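You operate a simulated robot arm through the tools that you are given. There is no shell and no other tool.

Carry out the task below with a simulated robot arm. There is one attempt and no reset: what you move stays moved.

Task
Dry the glass cup with the black rim on hot air.
Fine: stand it in the dryer, push the grey slider off the air slots, run the fan till the drops are gone, switch off; leave the cup there and the slots open.

It is judged by the outcome, as a careful person would: the job done as asked, and still so three seconds after it is handed in. It fails if anything else is knocked over, pushed out of place, dropped, spilled or broken.

Robot
A 7-joint arm with a two-finger parallel gripper, fixed in place. Base frame: the origin is at the foot of the arm, x ahead of it, y to its left, z up. Lengths are in m, angles in degrees, forces in N, time in s.
With the tool pointing down near the work surface it reaches from about 0.24 to 0.62 m from the base axis. Its first joint turns from -66.0 to 66.0 degrees. Payload 2.6 kg.
The tool frame sits at the grasp point between the pads (the TCP): z along the fingers, y along the line on which they close. The tips reach 0.03 m beyond it. Largest opening 0.094 m; finger width 0.028, thickness 0.01; the body of the gripper, 0.05 by 0.096 m, starts 0.055 m behind the TCP.
Orientation is that of the tool frame in the base frame, as a unit quaternion [w, x, y, z]. With the fingers straight down and closing along the base's y, the tool's x points along the base's -x, its y along +y and its z along -z.

Tools
- The arm moves only by the tool jog_arm. Its argument "plan" is a list that holds one entry, the list of rows, each a list of 7 numbers: the shift along the tool's x, y, z in m, then the turn, a rotation vector about the tool's x, y, z in rad, then the gripper command, from -1 (shut) to 1 (fully open), values between in proportion. In form: [[[x, y, z, rx, ry, rz, hand], ...]]. A call has 1 to 20 rows; each row is the pose to reach, as a shift and turn from the pose commanded when the call began, along the tool's axes at that moment. Each row takes 0.2 s and may step no farther than 0.05 m and 8.6 degrees from the row before; otherwise, or with a gripper value out of range, the whole call is refused. Where a pose cannot be reached the arm comes as near as it can. A force on the tool above 40 N (or 10 N above the force at the start of the call, whichever is more), or a blocked arm, ends the call early, and 0.2 s more pass. The fingers move at their own pace (about 0.072 m/s each) and stop on an object; they squeeze with about 22 N. The grip force told is the motor's: it shows also when the fingers shut on nothing. Time passes only in rows, and 0.2 s behind the last, so rows that repeat a pose let the fingers close. It gives the time, the measured TCP pose, the force on the tool (base axes), the opening and the grip force at its end, in the units of the frame above (readings bear some noise), with the torque about the TCP (base axes, N m) and any sound that the robot's microphone picked up.
- Cameras (640 x 400 px; columns grow to the right, rows downward): "scene" is fixed at [0.0365, 0.4284, 0.5761]; the picture's right is [-0.78, -0.63, 0.00], its down [-0.29, 0.35, -0.89] and it looks along [0.56, -0.69, -0.46] (base axes); focal length 312 px, centre (320, 200). "wrist" rides on the gripper at [0.076, 0.014, -0.102] in the tool frame; the picture's right is [-0.18, 0.98, 0.00], its down [-0.75, -0.14, -0.64] and it looks along [-0.63, -0.12, 0.77] (tool axes); focal length 243 px, centre (320, 200). There is no depth. A picture from a camera that has moved, and an enlarged one, comes with that camera's place and axes in the base frame and with its lens.
- capture(camera): a new picture of that camera. It takes no simulated time.
- close_up(camera, box): a new picture of the part [left, top, right, bottom] of that camera's present view, enlarged. It takes no simulated time.
- hand_in(): hands the job in; it is judged then, once.

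Places have to be worked out from the pictures, the camera data and where the tool is seen. Open the gripper and draw the arm clear of the work before you hand the job in, unless the task says otherwise.

The tools are called after "Emit:" as name(argument=value, ...) on one line, values as JSON. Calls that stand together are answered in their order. jog_arm: Moves the arm, as the interface text tells. Its arguments: {"type":"object","properties":{"plan":{"type":"array","items":{"type":"array","items":{"type":"array","items":{"type":"number"}}}}},"required":["plan"]} The other tools are called the same way: capture (camera) takes a picture; close_up (camera, box) takes an enlarged picture of a part of a camera's view; hand_in () hands the job in.

At the start:

```text
clock: 0.0
eef_pos: [0.3836, 0.0973, 0.3818]
tool_rot: [0.0, 0.0, 1.0, 0.0]
contact_force: [0.4, -0.5, 0.3]
wrist_torque: [-0.02, -0.01, 0.03]
gripper_width: 0.0939
grip_force: 0.0
```

scene: 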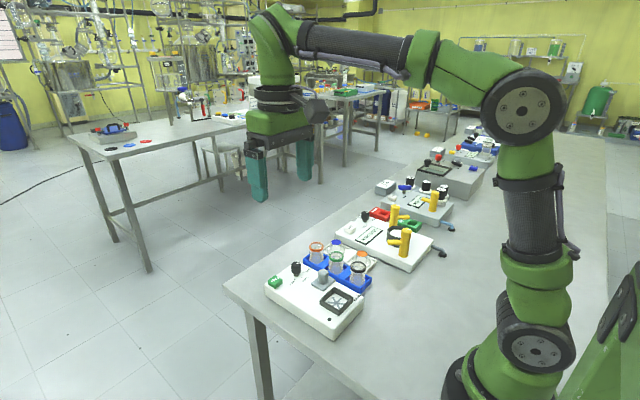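
wrist: 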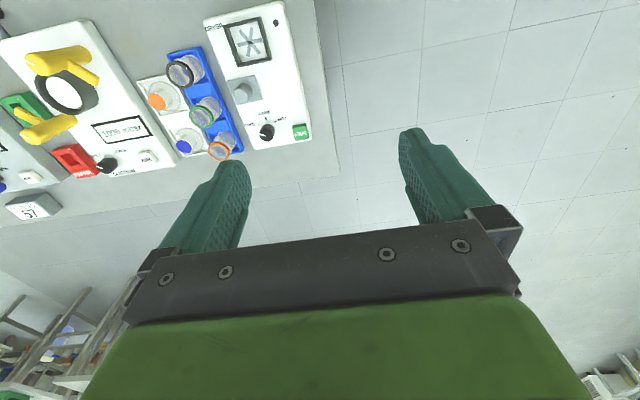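

The pictures show a white dryer box with a blue rack of three rimmed cups beside it. I'll take close-ups to identify the parts.

Emit:
close_up(camera="scene", box=[240, 220, 400, 350])

Emit:
close_up(camera="wrist", box=[120, 0, 340, 180])

```text
3.08 times, centred on (320, 285) of scene
camera zoom: at [0.0365, 0.4284, 0.5761], right [-0.78, -0.63, 0.0], down [-0.29, 0.35, -0.89], along [0.56, -0.69, -0.46], focal length 959 px, centre (320, -62)
```

zoom: 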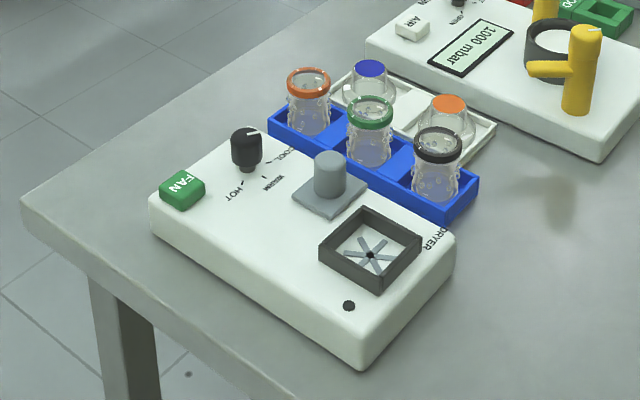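

```text
2.22 times, centred on (230, 90) of wrist
camera zoom: at [0.3072, 0.1123, 0.484], right [0.18, 0.98, 0.0], down [0.75, -0.14, 0.64], along [0.63, -0.12, -0.77], focal length 539 px, centre (520, 444)
```

zoom: 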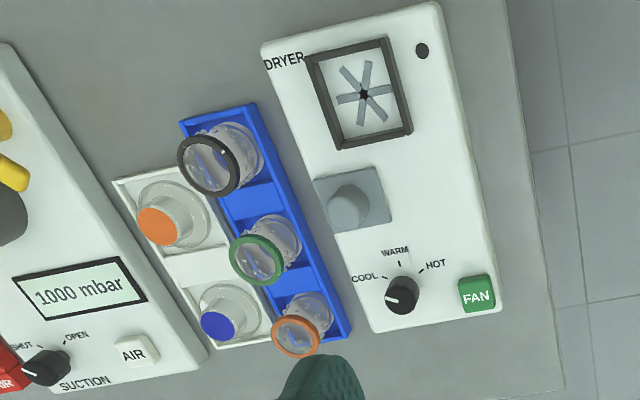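

I'll zoom in further on the dial, slider, frame and cups before moving anything.

Emit:
close_up(camera="scene", box=[260, 255, 340, 305])

Emit:
close_up(camera="scene", box=[300, 235, 380, 285])

Emit:
close_up(camera="wrist", box=[200, 0, 320, 75])

Emit:
close_up(camera="wrist", box=[200, 70, 320, 145])

Emit:
close_up(camera="scene", box=[300, 270, 380, 320])

```text
8.00 times, centred on (300, 280) of scene
camera zoom: at [0.0365, 0.4284, 0.5761], right [-0.78, -0.63, 0.0], down [-0.29, 0.35, -0.89], along [0.56, -0.69, -0.46], focal length 2493 px, centre (480, -440)
```

zoom: 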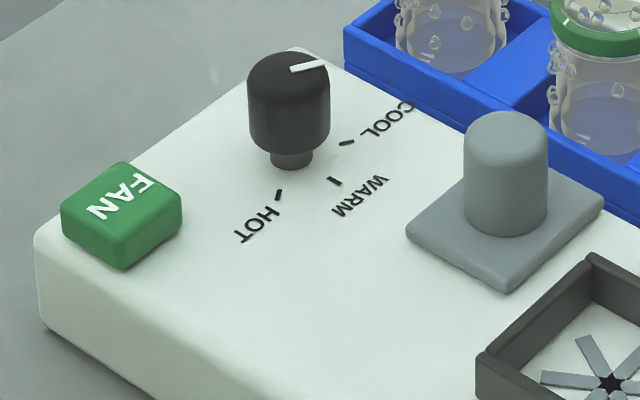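

```text
8.00 times, centred on (340, 260) of scene
camera zoom: at [0.0365, 0.4284, 0.5761], right [-0.78, -0.63, 0.0], down [-0.29, 0.35, -0.89], along [0.56, -0.69, -0.46], focal length 2493 px, centre (160, -280)
```

zoom: 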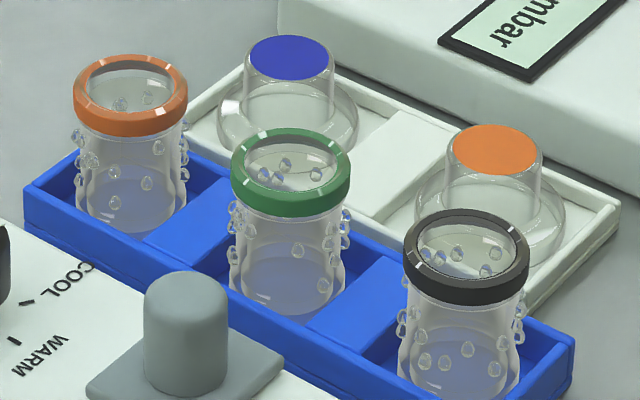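

```text
5.33 times, centred on (260, 38) of wrist
camera zoom: at [0.3072, 0.1123, 0.484], right [0.18, 0.98, 0.0], down [0.75, -0.14, 0.64], along [0.63, -0.12, -0.77], focal length 1294 px, centre (640, 1067)
```

zoom: 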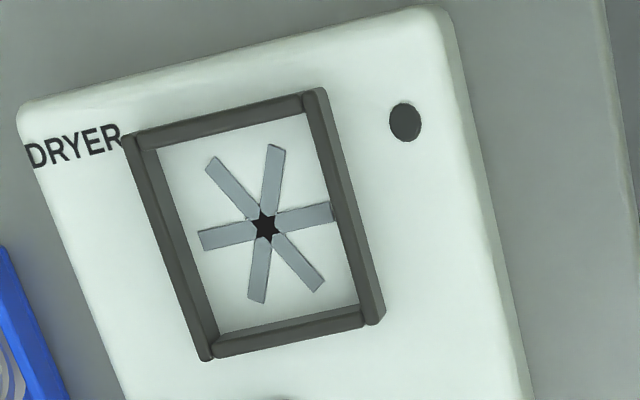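

```text
5.33 times, centred on (260, 108) of wrist
camera zoom: at [0.3072, 0.1123, 0.484], right [0.18, 0.98, 0.0], down [0.75, -0.14, 0.64], along [0.63, -0.12, -0.77], focal length 1294 px, centre (640, 693)
```

zoom: 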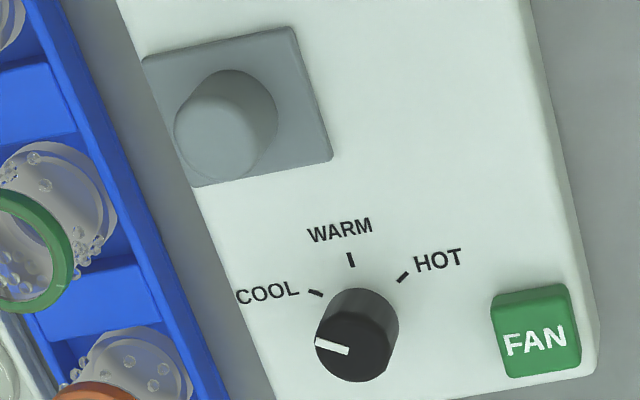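

```text
8.00 times, centred on (340, 295) of scene
camera zoom: at [0.0365, 0.4284, 0.5761], right [-0.78, -0.63, 0.0], down [-0.29, 0.35, -0.89], along [0.56, -0.69, -0.46], focal length 2493 px, centre (160, -560)
```

zoom: 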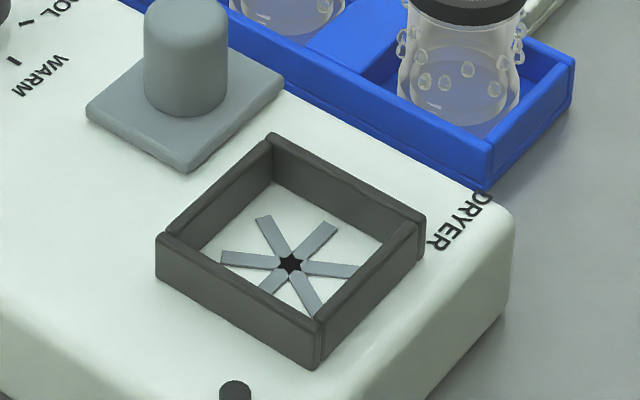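

The dial points to COOL and must go to HOT. The slider plate sits between the dial and the black frame. I'll move the arm back and lower, well clear of everything, to get a closer wrist view of the dryer.

Emit:
jog_arm(plan=[[[0.02, -0.024, 0.0325, 0, 0, 0, 1], [0.04, -0.048, 0.065, 0, 0, 0, 1], [0.06, -0.072, 0.0975, 0, 0, 0, 1], [0.084, -0.097, 0.13, 0, 0, 0, 1]]])

Emit:
capture(camera="wrist")

```text
clock: 1.0
eef_pos: [0.3, -0.0007, 0.2508]
tool_rot: [0.0, -0.001, 1.0, 0.0]
contact_force: [0.3, 0.6, 0.9]
wrist_torque: [0.02, 0.02, 0.01]
gripper_width: 0.0941
grip_force: 0.0
```

```text
taken
camera wrist: at [0.224, 0.0162, 0.3531], right [0.18, 0.98, 0.0], down [0.75, -0.14, 0.64], along [0.63, -0.12, -0.77], focal length 243 px, centre (320, 200)
```

wrist: 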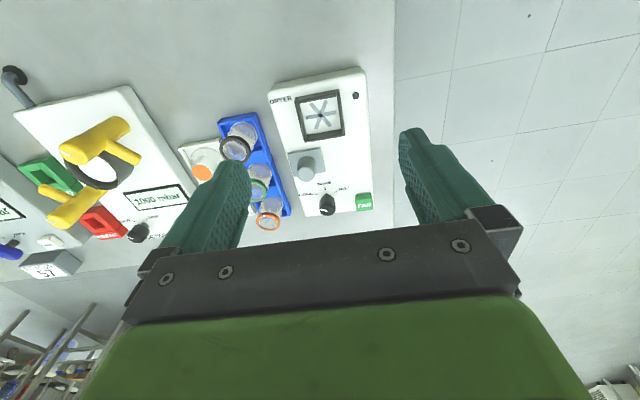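

Emit:
close_up(camera="wrist", box=[260, 60, 388, 140])

Emit:
close_up(camera="wrist", box=[260, 140, 388, 220])

Emit:
close_up(camera="wrist", box=[170, 100, 330, 200])

```text
5.00 times, centred on (324, 100) of wrist
camera zoom: at [0.224, 0.0162, 0.3531], right [0.18, 0.98, 0.0], down [0.75, -0.14, 0.64], along [0.63, -0.12, -0.77], focal length 1213 px, centre (300, 700)
```

zoom: 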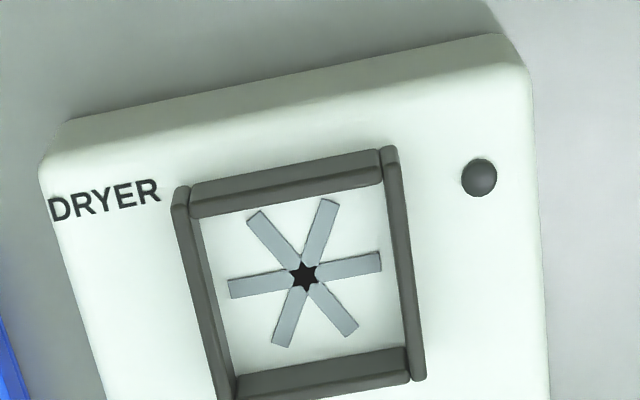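

```text
5.00 times, centred on (324, 180) of wrist
camera zoom: at [0.224, 0.0162, 0.3531], right [0.18, 0.98, 0.0], down [0.75, -0.14, 0.64], along [0.63, -0.12, -0.77], focal length 1213 px, centre (300, 300)
```

zoom: 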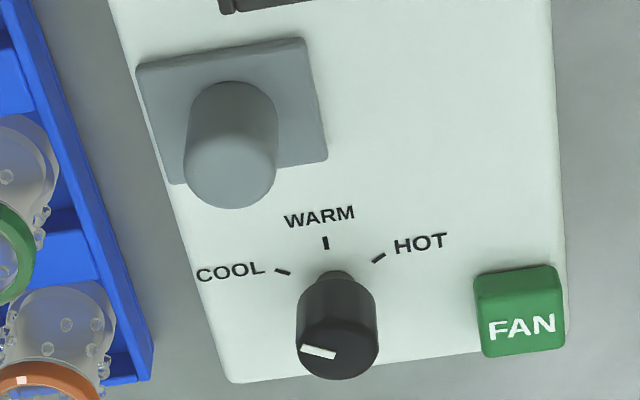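

```text
4.00 times, centred on (250, 150) of wrist
camera zoom: at [0.224, 0.0162, 0.3531], right [0.18, 0.98, 0.0], down [0.75, -0.14, 0.64], along [0.63, -0.12, -0.77], focal length 970 px, centre (600, 400)
```

zoom: 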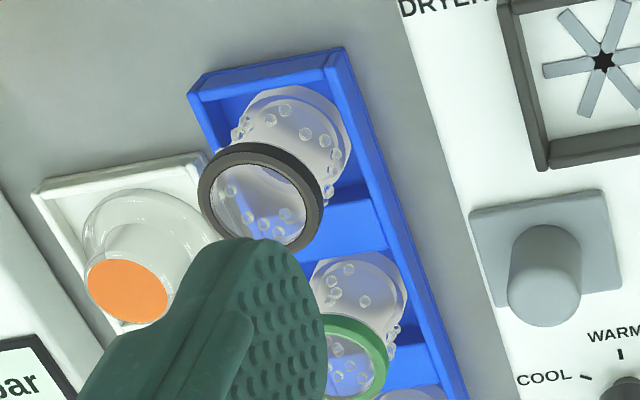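

From both views, the panel top is at z≈0.040. The dial is at (0.474, -0.019) with its top at z≈0.073 and points to COOL; HOT is about 128° clockwise from above. I'll go above the dial with the hand part-open and pre-rotated by -64°, so one stroke covers the whole turn.

Emit:
jog_arm(plan=[[[-0.022, -0.002, 0.0125, 0, 0, -0.14, 0.1], [-0.044, -0.0045, 0.025, 0, 0, -0.28, 0.1], [-0.066, -0.007, 0.0375, 0, 0, -0.42, 0.1], [-0.088, -0.009, 0.05, 0, 0, -0.56, 0.1], [-0.11, -0.0115, 0.0625, 0, 0, -0.7, 0.1], [-0.132, -0.0135, 0.075, 0, 0, -0.84, 0.1], [-0.154, -0.016, 0.0875, 0, 0, -0.98, 0.1], [-0.1743, -0.018, 0.1, 0, 0, -1.117, 0.1]]])

Emit:
capture(camera="wrist")

Emit:
close_up(camera="scene", box=[240, 200, 400, 300])

```text
clock: 2.8
eef_pos: [0.4719, -0.0188, 0.1511]
tool_rot: [0.0, -0.531, 0.848, 0.0]
contact_force: [-0.1, -0.2, -0.6]
wrist_torque: [0.01, 0.01, 0.0]
gripper_width: 0.0518
grip_force: 0.0
```

```text
taken
camera wrist: at [0.4261, -0.0801, 0.2535], right [-0.8, 0.59, 0.0], down [0.46, 0.62, 0.64], along [0.38, 0.52, -0.77], focal length 243 px, centre (320, 200)
```

wrist: 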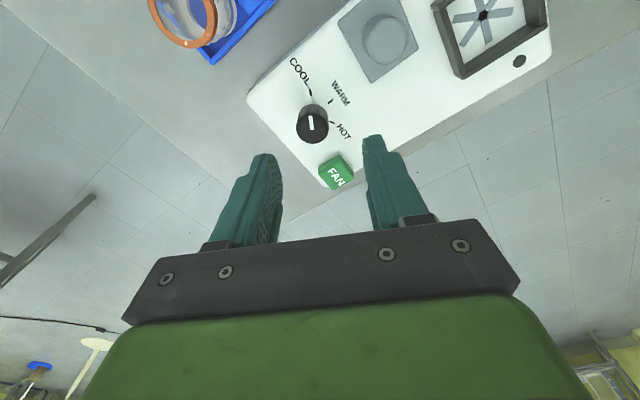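

```text
4.00 times, centred on (320, 250) of scene
camera zoom: at [0.0365, 0.4284, 0.5761], right [-0.78, -0.63, 0.0], down [-0.29, 0.35, -0.89], along [0.56, -0.69, -0.46], focal length 1246 px, centre (320, 0)
```

zoom: 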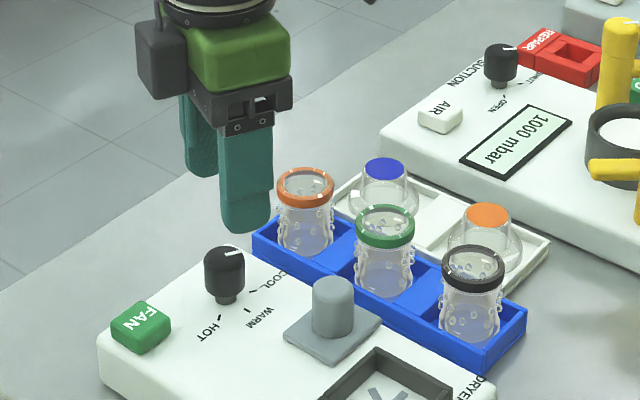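

Now a close look at the knob from this pose to refine its position.

Emit:
close_up(camera="wrist", box=[256, 70, 384, 150])

```text
5.00 times, centred on (320, 110) of wrist
camera zoom: at [0.4261, -0.0801, 0.2535], right [-0.8, 0.59, 0.0], down [0.46, 0.62, 0.64], along [0.38, 0.52, -0.77], focal length 1213 px, centre (320, 650)
```

zoom: 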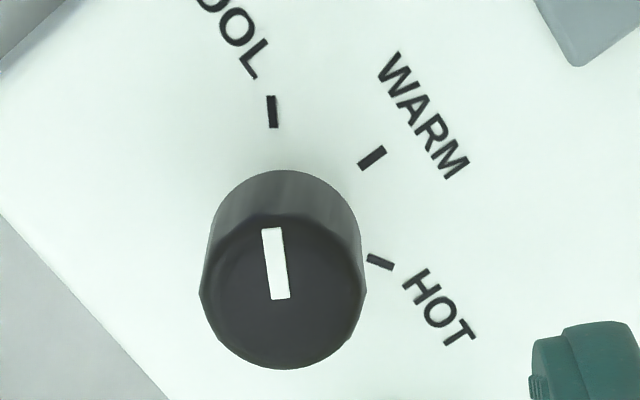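

Refined dial position is about (0.4765, -0.020), top z≈0.074, pointer about 60° to the COOL side. I'll lower partway to check the pose tracking before straddling it.

Emit:
jog_arm(plan=[[[0.0003, -0.003, 0.02, 0, 0, 0, 0.1], [0.0003, -0.003, 0.04, 0, 0, 0, 0.1], [0.0003, -0.003, 0.04, 0, 0, 0, 0.1]]])

Emit:
close_up(camera="scene", box=[240, 210, 368, 290])

Emit:
capture(camera="wrist")

```text
clock: 3.6
eef_pos: [0.4759, -0.0185, 0.1111]
tool_rot: [0.0, -0.53, 0.848, 0.0]
contact_force: [-1.1, 0.6, 0.1]
wrist_torque: [0.0, 0.0, 0.02]
gripper_width: 0.0516
grip_force: 0.0
```

```text
5.00 times, centred on (304, 250) of scene
camera zoom: at [0.0365, 0.4284, 0.5761], right [-0.78, -0.63, 0.0], down [-0.29, 0.35, -0.89], along [0.56, -0.69, -0.46], focal length 1558 px, centre (400, -50)
```

zoom: 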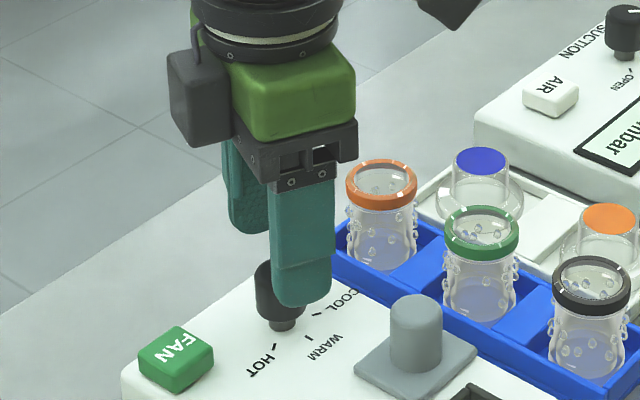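

```text
taken
camera wrist: at [0.4304, -0.0797, 0.2128], right [-0.8, 0.6, 0.0], down [0.46, 0.62, 0.64], along [0.38, 0.52, -0.77], focal length 243 px, centre (320, 200)
```

wrist: 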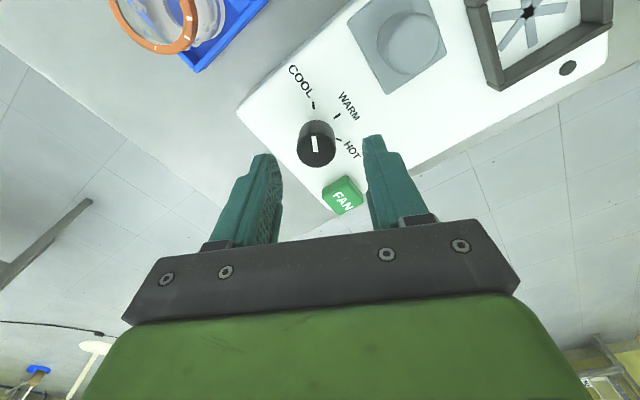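

Tracking is good. The knob projects about 2 mm off to the image's left of the tool axis, so I'll check it enlarged before the final descent.

Emit:
close_up(camera="wrist", box=[256, 90, 384, 170])

```text
5.00 times, centred on (320, 130) of wrist
camera zoom: at [0.4304, -0.0797, 0.2128], right [-0.8, 0.6, 0.0], down [0.46, 0.62, 0.64], along [0.38, 0.52, -0.77], focal length 1213 px, centre (320, 550)
```

zoom: 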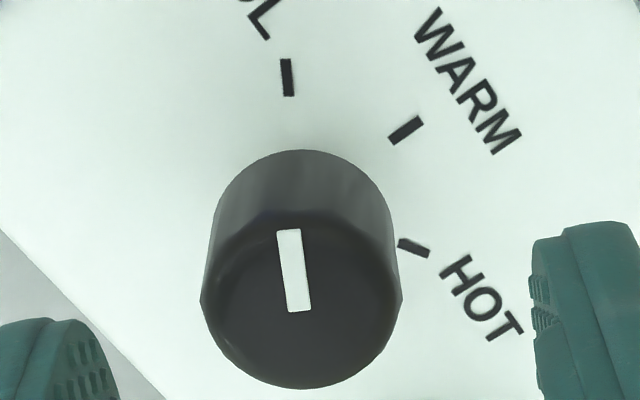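

I'll shift about 2 mm onto the knob axis, lower so the tips end about 10 mm above the panel, and close on the knob.

Emit:
jog_arm(plan=[[[0.0025, -0.002, 0.01, 0, 0, 0, 0.1], [0.0025, -0.002, 0.022, 0, 0, 0, 0.1], [0.0025, -0.002, 0.031, 0, 0, 0, 0.1], [0.0025, -0.002, 0.031, 0, 0, 0, 0.1], [0.0025, -0.002, 0.031, 0, 0, 0, -0.2], [0.0025, -0.002, 0.031, 0, 0, 0, -0.6], [0.0025, -0.002, 0.031, 0, 0, 0, -0.6]]])

Emit:
close_up(camera="scene", box=[240, 210, 368, 290])

Emit:
capture(camera="wrist")

```text
clock: 5.2
eef_pos: [0.4772, -0.0218, 0.0802]
tool_rot: [0.0, -0.53, 0.848, 0.0]
contact_force: [1.9, -0.4, -3.1]
wrist_torque: [0.15, -0.14, -0.03]
gripper_width: 0.0252
grip_force: 45.6
```

```text
5.00 times, centred on (304, 250) of scene
camera zoom: at [0.0365, 0.4284, 0.5761], right [-0.78, -0.63, 0.0], down [-0.29, 0.35, -0.89], along [0.56, -0.69, -0.46], focal length 1558 px, centre (400, -50)
```

zoom: 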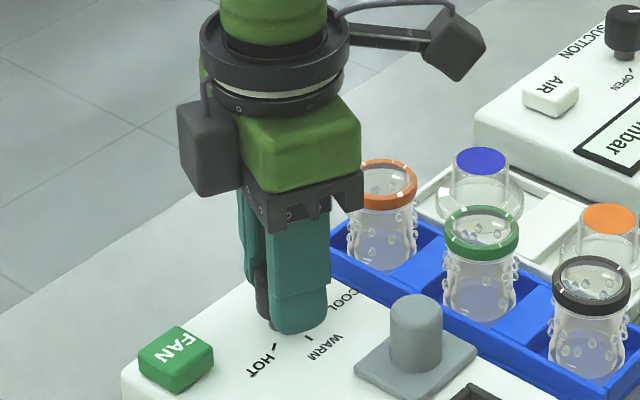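

```text
taken
camera wrist: at [0.431, -0.0837, 0.1824], right [-0.8, 0.6, 0.0], down [0.46, 0.62, 0.64], along [0.38, 0.52, -0.77], focal length 243 px, centre (320, 200)
```

wrist: 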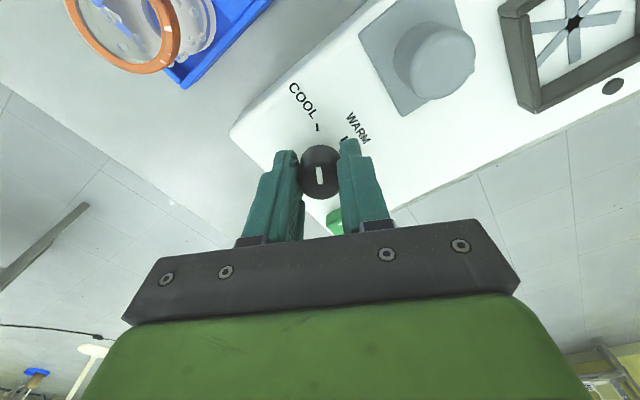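

The knob is gripped centrally (width 25 mm). Now I turn it clockwise from above (positive about tool z) by about 120° toward HOT.

Emit:
jog_arm(plan=[[[0, 0, 0, 0, 0, 0.14, -0.7], [0, 0, 0, 0, 0, 0.28, -0.7], [0, 0, 0, 0, 0, 0.42, -0.7], [0, 0, 0, 0, 0, 0.56, -0.7], [0, 0, 0, 0, 0, 0.7, -0.7], [0, 0, 0, 0, 0, 0.84, -0.7], [0, 0, 0, 0, 0, 0.98, -0.7], [0, 0, 0, 0, 0, 1.12, -0.7], [0, 0, 0, 0, 0, 1.26, -0.7], [0, 0, 0, 0, 0, 1.4, -0.7], [0, 0, 0, 0, 0, 1.54, -0.7], [0, 0, 0, 0, 0, 1.68, -0.7], [0, 0, 0, 0, 0, 1.82, -0.7], [0, 0, 0, 0, 0, 1.96, -0.7], [0, 0, 0, 0, 0, 2.094, -0.7], [0, 0, 0, 0, 0, 2.094, -0.7]]])

Emit:
close_up(camera="scene", box=[240, 210, 368, 290])

Emit:
capture(camera="wrist")

```text
clock: 8.6
eef_pos: [0.4769, -0.0177, 0.0803]
tool_rot: [-0.003, 0.469, 0.883, 0.003]
contact_force: [-1.0, 21.9, -9.4]
wrist_torque: [0.87, 0.4, -0.02]
gripper_width: 0.0251
grip_force: 44.9
```

```text
5.00 times, centred on (304, 250) of scene
camera zoom: at [0.0366, 0.4284, 0.5761], right [-0.78, -0.63, 0.0], down [-0.29, 0.35, -0.89], along [0.56, -0.69, -0.46], focal length 1558 px, centre (400, -50)
```

zoom: 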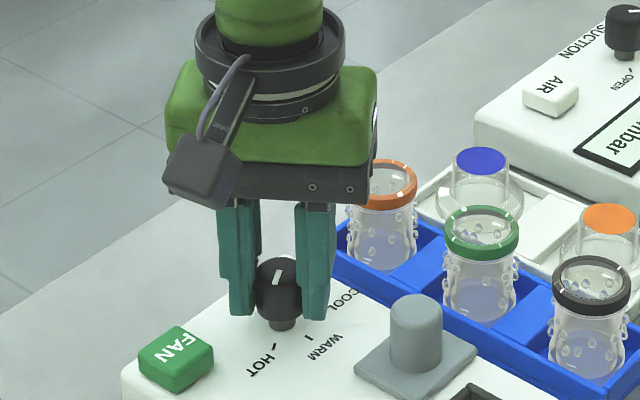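

```text
taken
camera wrist: at [0.4465, 0.0527, 0.1831], right [0.92, 0.4, 0.0], down [0.31, -0.71, 0.64], along [0.25, -0.58, -0.77], focal length 243 px, centre (320, 200)
```

wrist: 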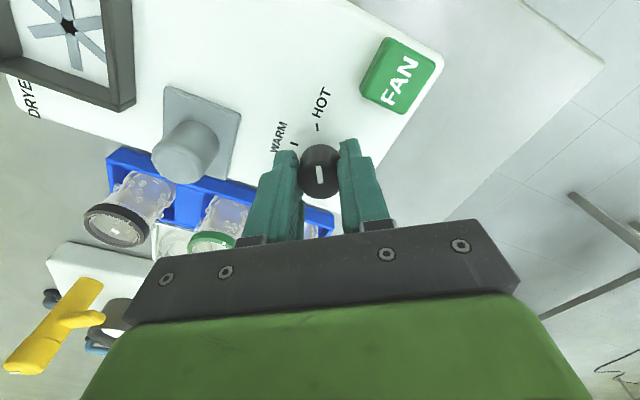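

The knob turned with the gripper. I'll inspect the pointer against the HOT tick before releasing.

Emit:
close_up(camera="wrist", box=[256, 80, 384, 220])

Emit:
close_up(camera="scene", box=[265, 250, 329, 290])

```text
2.86 times, centred on (320, 150) of wrist
camera zoom: at [0.4465, 0.0527, 0.1831], right [0.92, 0.4, 0.0], down [0.31, -0.71, 0.64], along [0.25, -0.58, -0.77], focal length 693 px, centre (320, 343)
```

zoom: 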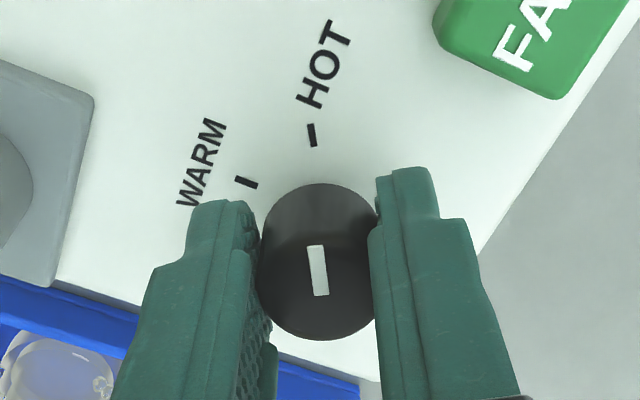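

```text
10.00 times, centred on (297, 270) of scene
camera zoom: at [0.0366, 0.4284, 0.5761], right [-0.78, -0.63, 0.0], down [-0.29, 0.35, -0.89], along [0.56, -0.69, -0.46], focal length 3116 px, centre (550, -500)
```

zoom: 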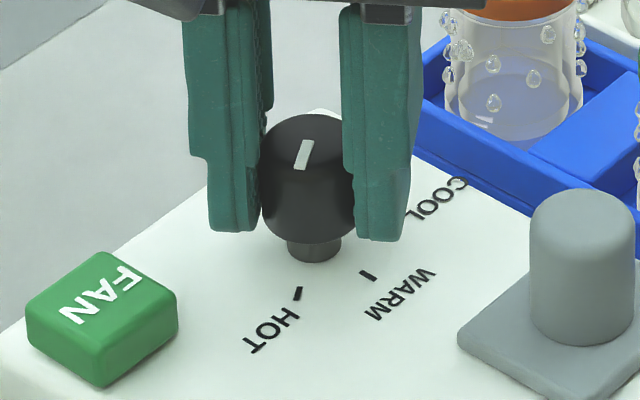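

The pointer lines up with the HOT tick. There is a residual ~22 N side load, so I'll relax it with a 4 mm compliance shift, then open gently and lift straight up.

Emit:
jog_arm(plan=[[[0.0015, 0.001, 0, 0, 0, 0, -0.7], [0.0033, 0.0022, 0, 0, 0, 0, -0.7], [0.0033, 0.0022, 0, 0, 0, 0, -0.3], [0.0033, 0.0022, 0, 0, 0, 0, 0.0], [0.0033, 0.0022, 0, 0, 0, 0, 0.1], [0.0033, 0.0022, -0.02, 0, 0, 0, 0.1], [0.0033, 0.0022, -0.05, 0, 0, 0, 0.1], [0.0033, 0.0022, -0.08, 0, 0, 0, 0.1]]])

Emit:
capture(camera="wrist")

Emit:
close_up(camera="scene", box=[240, 230, 400, 330])

```text
clock: 10.4
eef_pos: [0.4751, -0.0193, 0.1607]
tool_rot: [0.0, 0.469, 0.883, 0.0]
contact_force: [0.3, 0.9, 0.0]
wrist_torque: [0.02, 0.01, 0.0]
gripper_width: 0.0517
grip_force: 0.1
```

```text
taken
camera wrist: at [0.4456, 0.0524, 0.2627], right [0.92, 0.4, 0.0], down [0.3, -0.7, 0.64], along [0.25, -0.59, -0.77], focal length 243 px, centre (320, 200)
```

wrist: 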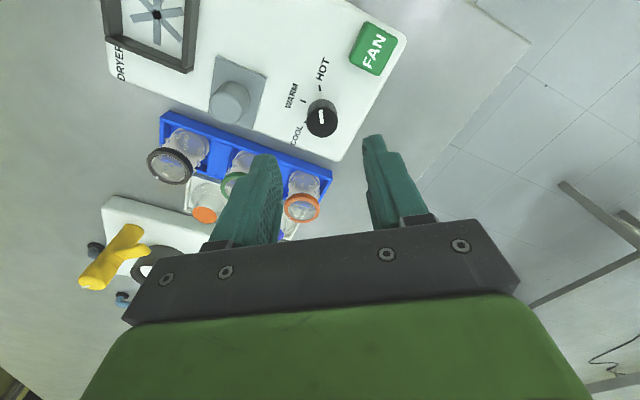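

```text
4.00 times, centred on (320, 280) of scene
camera zoom: at [0.0365, 0.4284, 0.5761], right [-0.78, -0.63, 0.0], down [-0.29, 0.35, -0.89], along [0.56, -0.69, -0.46], focal length 1246 px, centre (320, -120)
```

zoom: 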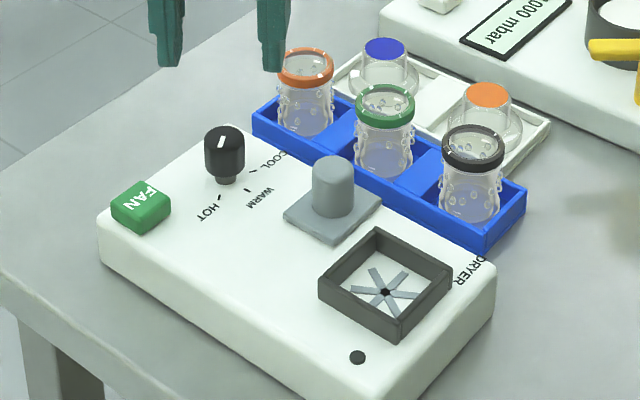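

The dryer did not shift (its features are at the same pixels). I'll verify the dial setting enlarged.

Emit:
close_up(camera="wrist", box=[280, 70, 376, 145])

Emit:
close_up(camera="wrist", box=[190, 40, 302, 130])

```text
5.33 times, centred on (328, 108) of wrist
camera zoom: at [0.4456, 0.0524, 0.2627], right [0.92, 0.4, 0.0], down [0.3, -0.7, 0.64], along [0.25, -0.59, -0.77], focal length 1294 px, centre (277, 693)
```

zoom: 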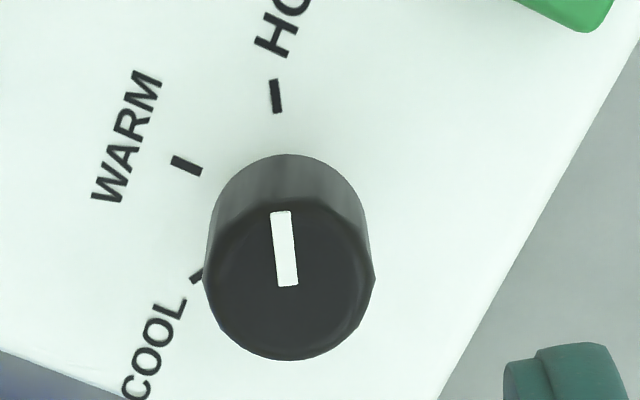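

```text
4.44 times, centred on (246, 85) of wrist
camera zoom: at [0.4456, 0.0524, 0.2627], right [0.92, 0.4, 0.0], down [0.3, -0.7, 0.64], along [0.25, -0.59, -0.77], focal length 1078 px, centre (649, 711)
```

zoom: 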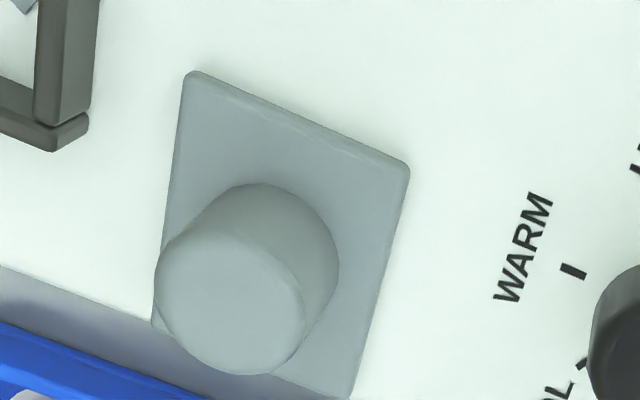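

The pointer is on HOT. Next I move above the slider knob at about (0.4025, -0.0365) with the fingers turned back to close along y.

Emit:
jog_arm(plan=[[[0.0038, -0.0103, 0.0014, 0, 0, -0.1396, 0.1], [0.0077, -0.0206, 0.0029, 0, 0, -0.279, 0.1], [0.0115, -0.0309, 0.0043, 0, 0, -0.419, 0.1], [0.0153, -0.0411, 0.0057, 0, 0, -0.558, 0.1], [0.0191, -0.0514, 0.0071, 0, 0, -0.698, 0.1], [0.023, -0.0617, 0.0086, 0, 0, -0.837, 0.1], [0.0268, -0.072, 0.01, 0, 0, -0.977, 0.1], [0.0268, -0.072, 0.01, 0, 0, -0.977, 0.1]]])

Emit:
capture(camera="wrist")

Emit:
close_up(camera="wrist", box=[256, 60, 384, 140])

```text
clock: 12.2
eef_pos: [0.4007, -0.0364, 0.1514]
tool_rot: [0.0, -0.001, 1.0, 0.001]
contact_force: [0.7, -0.4, -0.1]
wrist_torque: [0.0, 0.0, 0.01]
gripper_width: 0.0517
grip_force: 0.1
```

```text
taken
camera wrist: at [0.3257, -0.0217, 0.253], right [0.18, 0.98, 0.0], down [0.75, -0.14, 0.64], along [0.63, -0.12, -0.77], focal length 243 px, centre (320, 200)
```

wrist: 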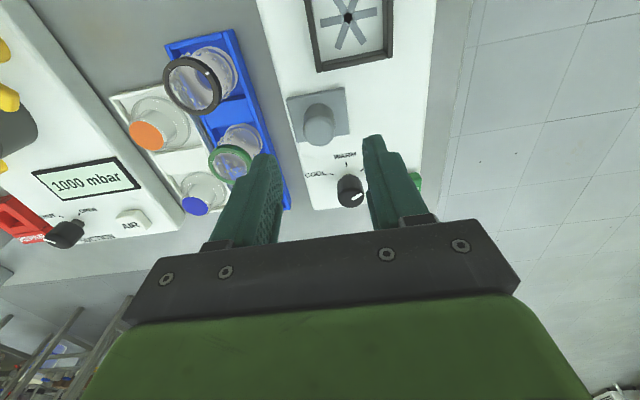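

```text
5.00 times, centred on (320, 100) of wrist
camera zoom: at [0.3257, -0.0217, 0.253], right [0.18, 0.98, 0.0], down [0.75, -0.14, 0.64], along [0.63, -0.12, -0.77], focal length 1213 px, centre (320, 700)
```

zoom: 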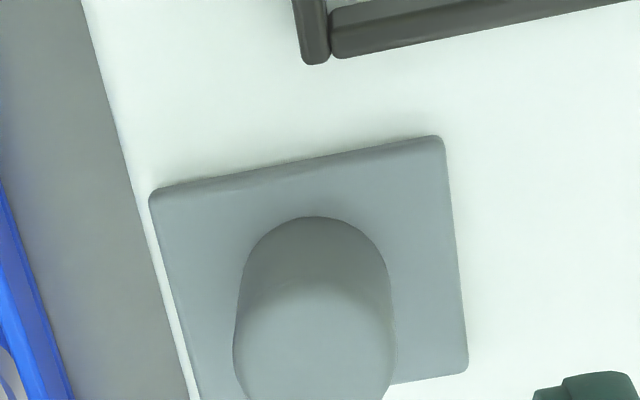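

The hand is centred over the slider knob within about 1 mm. I lower so the tips end about 5–7 mm above the plate, and close on the knob.

Emit:
jog_arm(plan=[[[-0.001, -0.0005, 0.02, 0, 0, 0, 0.1], [-0.001, -0.0005, 0.04, 0, 0, 0, 0.1], [-0.001, -0.0005, 0.06, 0, 0, 0, 0.1], [-0.001, -0.0005, 0.069, 0, 0, 0, 0.1], [-0.001, -0.0005, 0.069, 0, 0, 0, -0.2], [-0.001, -0.0005, 0.069, 0, 0, 0, -0.55], [-0.001, -0.0005, 0.069, 0, 0, 0, -0.55]]])

Emit:
close_up(camera="scene", box=[270, 230, 398, 310])

```text
clock: 13.8
eef_pos: [0.4023, -0.0364, 0.082]
tool_rot: [-0.001, -0.001, 1.0, 0.0]
contact_force: [2.1, 1.1, -4.8]
wrist_torque: [-0.01, -0.09, -0.04]
gripper_width: 0.0242
grip_force: 45.4
```

```text
5.00 times, centred on (334, 270) of scene
camera zoom: at [0.0365, 0.4284, 0.5761], right [-0.78, -0.63, 0.0], down [-0.29, 0.35, -0.89], along [0.56, -0.69, -0.46], focal length 1558 px, centre (250, -150)
```

zoom: 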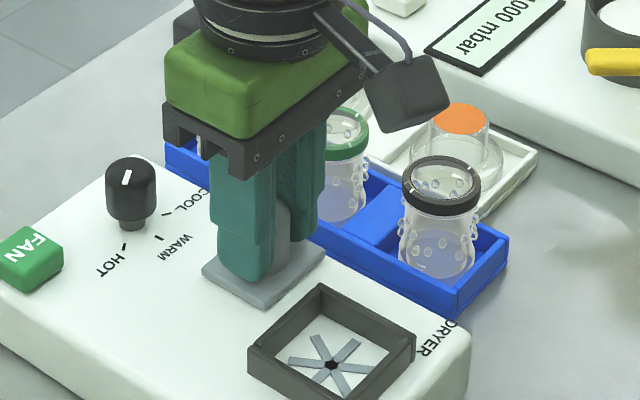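

The slider knob is held (24 mm). I push it toward +y a little first to see whether it slides freely.

Emit:
jog_arm(plan=[[[0, 0.004, 0, 0, 0, 0, -0.55], [0, 0.008, 0, 0, 0, 0, -0.55], [0, 0.012, 0, 0, 0, 0, -0.55]]])

Emit:
close_up(camera="scene", box=[270, 230, 398, 310])

```text
clock: 14.6
eef_pos: [0.4022, -0.0249, 0.0816]
tool_rot: [-0.002, 0.0, 1.0, 0.001]
contact_force: [6.6, -0.1, -23.3]
wrist_torque: [-0.03, -0.37, 0.0]
gripper_width: 0.0244
grip_force: 44.5
```

```text
5.00 times, centred on (334, 270) of scene
camera zoom: at [0.0366, 0.4284, 0.5761], right [-0.78, -0.63, 0.0], down [-0.29, 0.35, -0.89], along [0.56, -0.69, -0.46], focal length 1558 px, centre (250, -150)
```

zoom: 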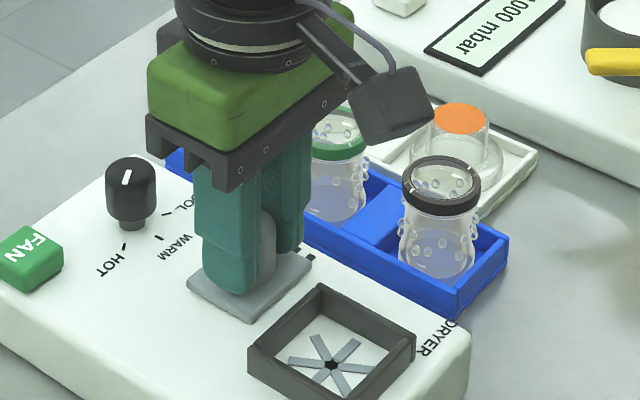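

The slider moves and dark slots appear beneath its trailing edge. The vertical load rose to 23 N while clamped, so I'll loosen the grip slightly and push only with the rear finger.

Emit:
jog_arm(plan=[[[0, 0, 0, 0, 0, 0, -0.3], [0, 0, 0, 0, 0, 0, -0.3], [0, 0.004, 0, 0, 0, 0, -0.3], [0, 0.008, 0, 0, 0, 0, -0.3], [0, 0.012, 0, 0, 0, 0, -0.3], [0, 0.016, 0, 0, 0, 0, -0.3], [0, 0.02, 0, 0, 0, 0, -0.3], [0, 0.024, 0, 0, 0, 0, -0.3]]])

Emit:
close_up(camera="scene", box=[270, 230, 398, 310])

```text
clock: 16.4
eef_pos: [0.4032, -0.0004, 0.0821]
tool_rot: [0.0, 0.0, 1.0, -0.001]
contact_force: [0.3, -0.5, 0.3]
wrist_torque: [-0.01, -0.04, -0.06]
gripper_width: 0.0328
grip_force: 0.4
```

```text
5.00 times, centred on (334, 270) of scene
camera zoom: at [0.0365, 0.4284, 0.5761], right [-0.78, -0.63, 0.0], down [-0.29, 0.35, -0.89], along [0.56, -0.69, -0.46], focal length 1558 px, centre (250, -150)
```

zoom: 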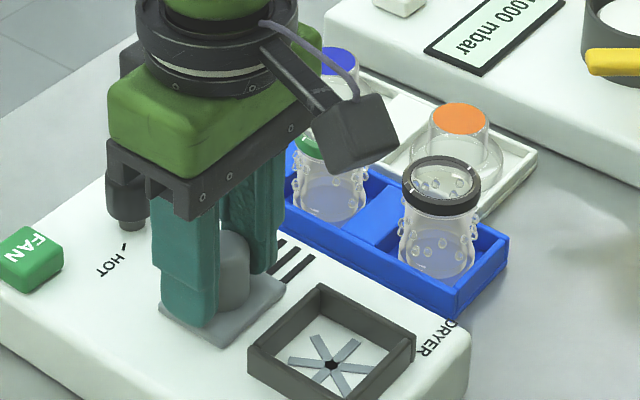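

Slots are appearing and the push is free. I continue in small steps toward the end stop.

Emit:
jog_arm(plan=[[[0, 0.004, 0, 0, 0, 0, -0.3], [0, 0.008, 0, 0, 0, 0, -0.3], [0, 0.012, 0, 0, 0, 0, -0.3], [0, 0.015, 0, 0, 0, 0, -0.3]]])

Emit:
close_up(camera="scene", box=[270, 230, 398, 310])

Emit:
capture(camera="wrist")

```text
clock: 17.4
eef_pos: [0.4027, 0.0138, 0.0813]
tool_rot: [0.001, 0.0, 1.0, 0.0]
contact_force: [0.1, -0.2, -0.4]
wrist_torque: [-0.03, 0.02, 0.01]
gripper_width: 0.0331
grip_force: 0.4
```

```text
5.00 times, centred on (334, 270) of scene
camera zoom: at [0.0365, 0.4284, 0.5761], right [-0.78, -0.63, 0.0], down [-0.29, 0.35, -0.89], along [0.56, -0.69, -0.46], focal length 1558 px, centre (250, -150)
```

zoom: 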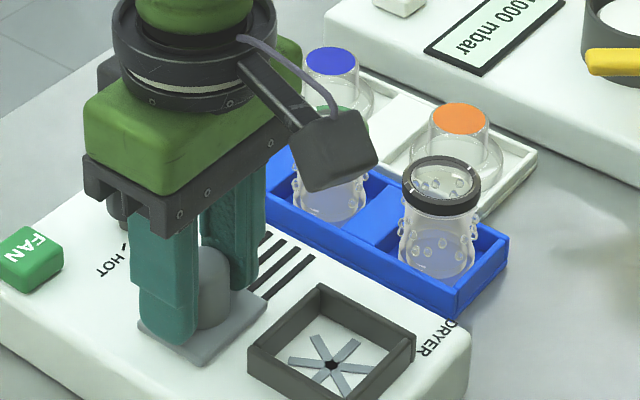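

```text
taken
camera wrist: at [0.3271, 0.0287, 0.1844], right [0.18, 0.98, 0.0], down [0.75, -0.14, 0.64], along [0.63, -0.12, -0.77], focal length 243 px, centre (320, 200)
```

wrist: 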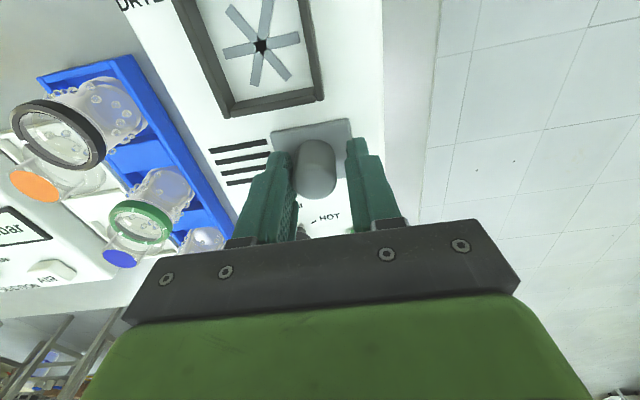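

Let me look at whether the slots are fully clear of the plate.

Emit:
close_up(camera="wrist", box=[200, 110, 380, 222])

Emit:
close_up(camera="scene", box=[290, 265, 354, 305])

```text
3.56 times, centred on (290, 166) of wrist
camera zoom: at [0.3271, 0.0287, 0.1844], right [0.18, 0.98, 0.0], down [0.75, -0.14, 0.64], along [0.63, -0.12, -0.77], focal length 863 px, centre (427, 321)
```

zoom: 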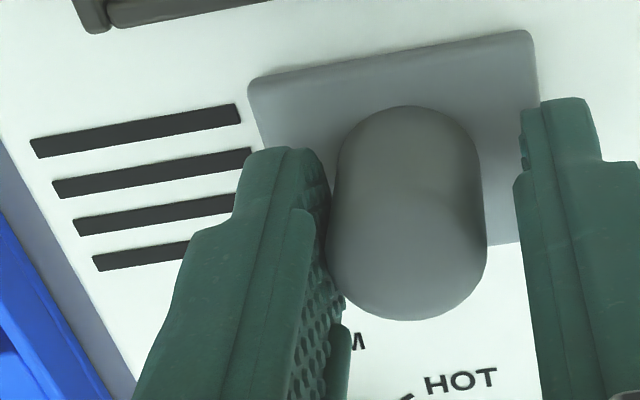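

```text
10.00 times, centred on (322, 285) of scene
camera zoom: at [0.0365, 0.4284, 0.5761], right [-0.78, -0.63, 0.0], down [-0.29, 0.35, -0.89], along [0.56, -0.69, -0.46], focal length 3116 px, centre (300, -650)
```

zoom: 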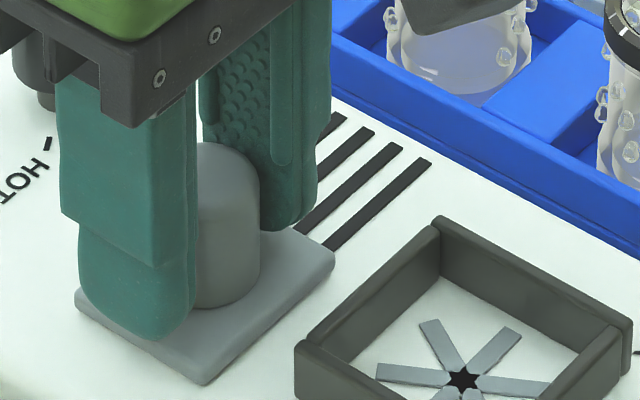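

The slots are just clear of the plate edge. I'll push another few millimetres for a safe margin, watching force.

Emit:
jog_arm(plan=[[[0, 0.003, 0, 0, 0, 0, -0.3], [0, 0.006, 0, 0, 0, 0, -0.3], [0, 0.006, 0, 0, 0, 0, -0.3]]])

Emit:
close_up(camera="wrist", box=[200, 110, 380, 222])

```text
clock: 18.2
eef_pos: [0.4035, 0.0186, 0.0827]
tool_rot: [0.0, 0.001, 1.0, 0.0]
contact_force: [0.0, 0.6, -0.5]
wrist_torque: [0.0, -0.02, 0.0]
gripper_width: 0.033
grip_force: 0.0
```

```text
3.56 times, centred on (290, 166) of wrist
camera zoom: at [0.3277, 0.0353, 0.1845], right [0.18, 0.98, 0.0], down [0.75, -0.14, 0.64], along [0.63, -0.12, -0.77], focal length 863 px, centre (427, 321)
```

zoom: 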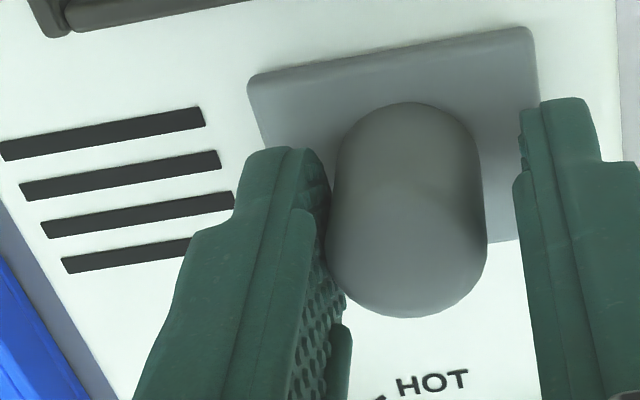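

About 8 mm clear now. I'll try a little further to feel for the end stop, so it is certainly fully open.

Emit:
jog_arm(plan=[[[0, 0.002, 0, 0, 0, 0, -0.3], [0, 0.004, 0, 0, 0, 0, -0.3], [0, 0.006, 0, 0, 0, 0, -0.3], [0, 0.006, 0, 0, 0, 0, -0.3]]])

Emit:
close_up(camera="wrist", box=[200, 110, 380, 222])

```text
clock: 19.2
eef_pos: [0.4039, 0.024, 0.0827]
tool_rot: [0.0, 0.001, 1.0, -0.001]
contact_force: [2.0, -10.4, 1.4]
wrist_torque: [-0.36, -0.08, 0.03]
gripper_width: 0.0388
grip_force: 4.4
```

```text
3.56 times, centred on (290, 166) of wrist
camera zoom: at [0.3278, 0.0408, 0.1843], right [0.19, 0.98, 0.0], down [0.75, -0.14, 0.64], along [0.63, -0.12, -0.77], focal length 863 px, centre (427, 321)
```

zoom: 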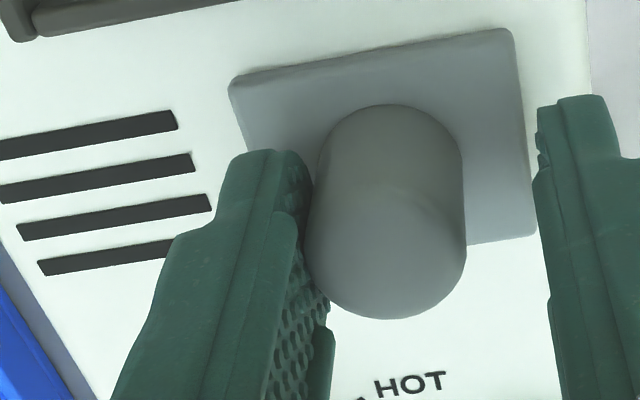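

The end stop is reached (10 N). I back off, open, and lift straight up clear of the slider.

Emit:
jog_arm(plan=[[[0, -0.004, 0, 0, 0, 0, -0.3], [0, -0.006, 0, 0, 0, 0, 0.0], [0, -0.006, 0, 0, 0, 0, 0.1], [0, -0.006, -0.02, 0, 0, 0, 0.1], [0, -0.006, -0.05, 0, 0, 0, 0.1], [0, -0.006, -0.08, 0, 0, 0, 0.1], [0, -0.006, -0.11, 0, 0, 0, 0.1]]])

Emit:
close_up(camera="scene", box=[240, 230, 400, 330])

Emit:
capture(camera="wrist")

```text
clock: 20.8
eef_pos: [0.4034, 0.0217, 0.193]
tool_rot: [0.0, -0.001, 1.0, 0.0]
contact_force: [0.2, -0.2, 0.8]
wrist_torque: [0.05, 0.03, 0.0]
gripper_width: 0.0516
grip_force: 0.1
```

```text
4.00 times, centred on (320, 280) of scene
camera zoom: at [0.0365, 0.4284, 0.5761], right [-0.78, -0.63, 0.0], down [-0.29, 0.35, -0.89], along [0.56, -0.69, -0.46], focal length 1246 px, centre (320, -120)
```

zoom: 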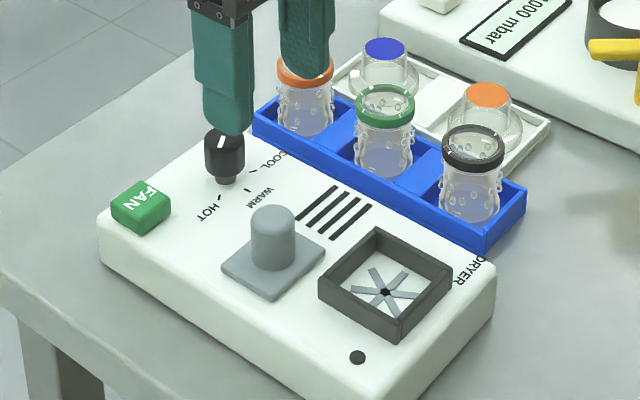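

```text
taken
camera wrist: at [0.3273, 0.0361, 0.2944], right [0.18, 0.98, 0.0], down [0.75, -0.14, 0.64], along [0.63, -0.12, -0.77], focal length 243 px, centre (320, 200)
```

wrist: 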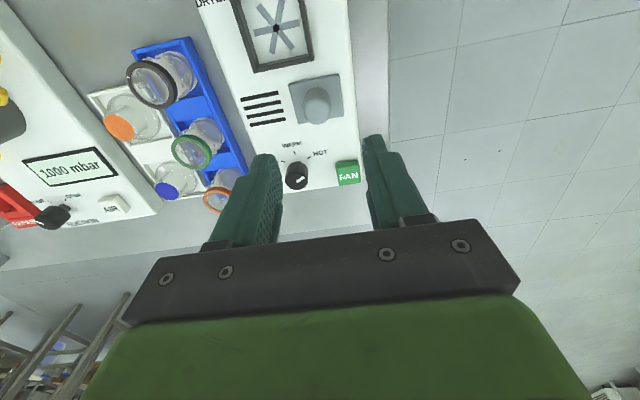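

The slots are open and the slider rests clear. Next I move above the black-rimmed cup, turning the hand 90° so it closes along x, where there's more room between neighbours.

Emit:
jog_arm(plan=[[[0.0041, -0.0133, 0.0011, 0, 0, 0.1428, 0.28], [0.0083, -0.0266, 0.0022, 0, 0, 0.2856, 0.28], [0.0124, -0.04, 0.0033, 0, 0, 0.4284, 0.28], [0.0165, -0.0533, 0.0044, 0, 0, 0.5712, 0.28], [0.0206, -0.0666, 0.0055, 0, 0, 0.714, 0.28], [0.0248, -0.0799, 0.0066, 0, 0, 0.8568, 0.28], [0.0289, -0.0932, 0.0077, 0, 0, 0.9996, 0.28], [0.033, -0.1066, 0.0088, 0, 0, 1.1424, 0.28], [0.0371, -0.1199, 0.0098, 0, 0, 1.2852, 0.28], [0.0413, -0.1332, 0.0109, 0, 0, 1.428, 0.28], [0.0454, -0.1465, 0.012, 0, 0, 1.5708, 0.28], [0.0454, -0.1465, 0.012, 0, 0, 1.5708, 0.28]]])

Emit:
capture(camera="wrist")

Emit:
capture(camera="scene")

```text
clock: 23.4
eef_pos: [0.3571, -0.1269, 0.1793]
tool_rot: [0.0, 0.708, 0.706, 0.0]
contact_force: [-0.4, 0.3, -0.2]
wrist_torque: [0.01, -0.02, 0.03]
gripper_width: 0.0603
grip_force: 0.1
```

```text
taken
camera wrist: at [0.3724, -0.0496, 0.2812], right [0.98, -0.19, 0.0], down [-0.14, -0.75, 0.64], along [-0.12, -0.63, -0.77], focal length 243 px, centre (320, 200)
```

wrist: 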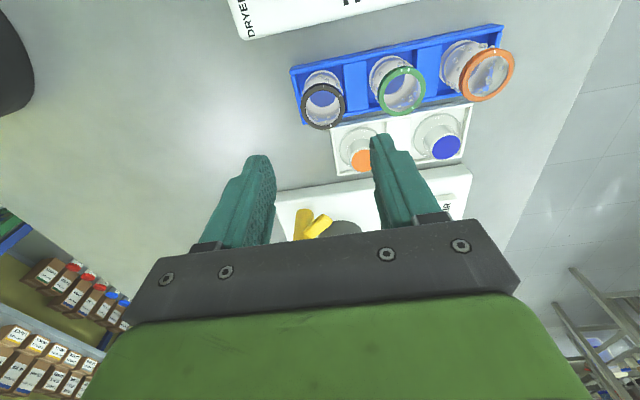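

```text
taken
```

scene: 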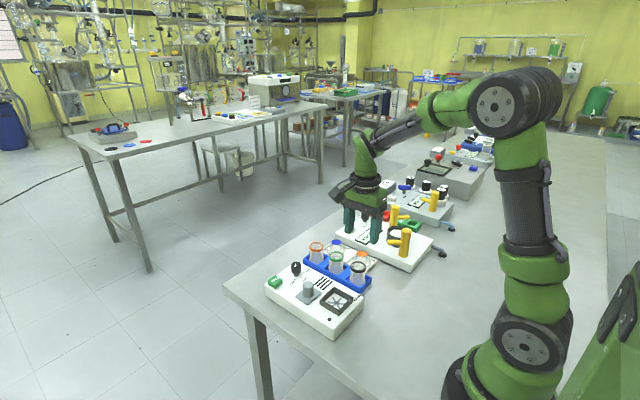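

The hand is above the cup. A close-up from this pose lets me refine the cup's centre and height.

Emit:
close_up(camera="wrist", box=[280, 55, 392, 145])

Emit:
close_up(camera="scene", box=[320, 245, 384, 300])

```text
4.44 times, centred on (336, 100) of wrist
camera zoom: at [0.3724, -0.0496, 0.2812], right [0.98, -0.19, 0.0], down [-0.14, -0.75, 0.64], along [-0.12, -0.63, -0.77], focal length 1078 px, centre (249, 644)
```

zoom: 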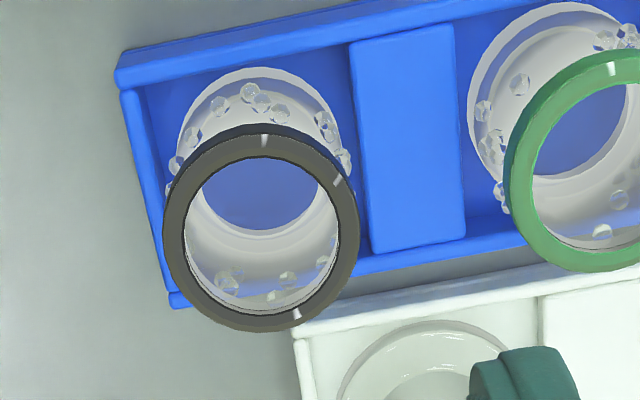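

```text
7.27 times, centred on (352, 272) of scene
camera zoom: at [0.0365, 0.4284, 0.5761], right [-0.78, -0.63, 0.0], down [-0.29, 0.35, -0.89], along [0.56, -0.69, -0.46], focal length 2266 px, centre (87, -327)
```

zoom: 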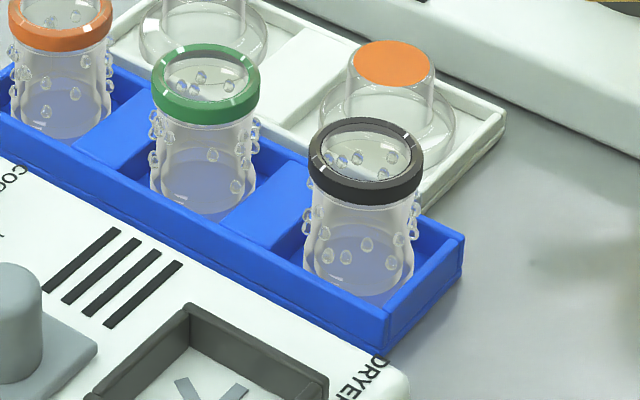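

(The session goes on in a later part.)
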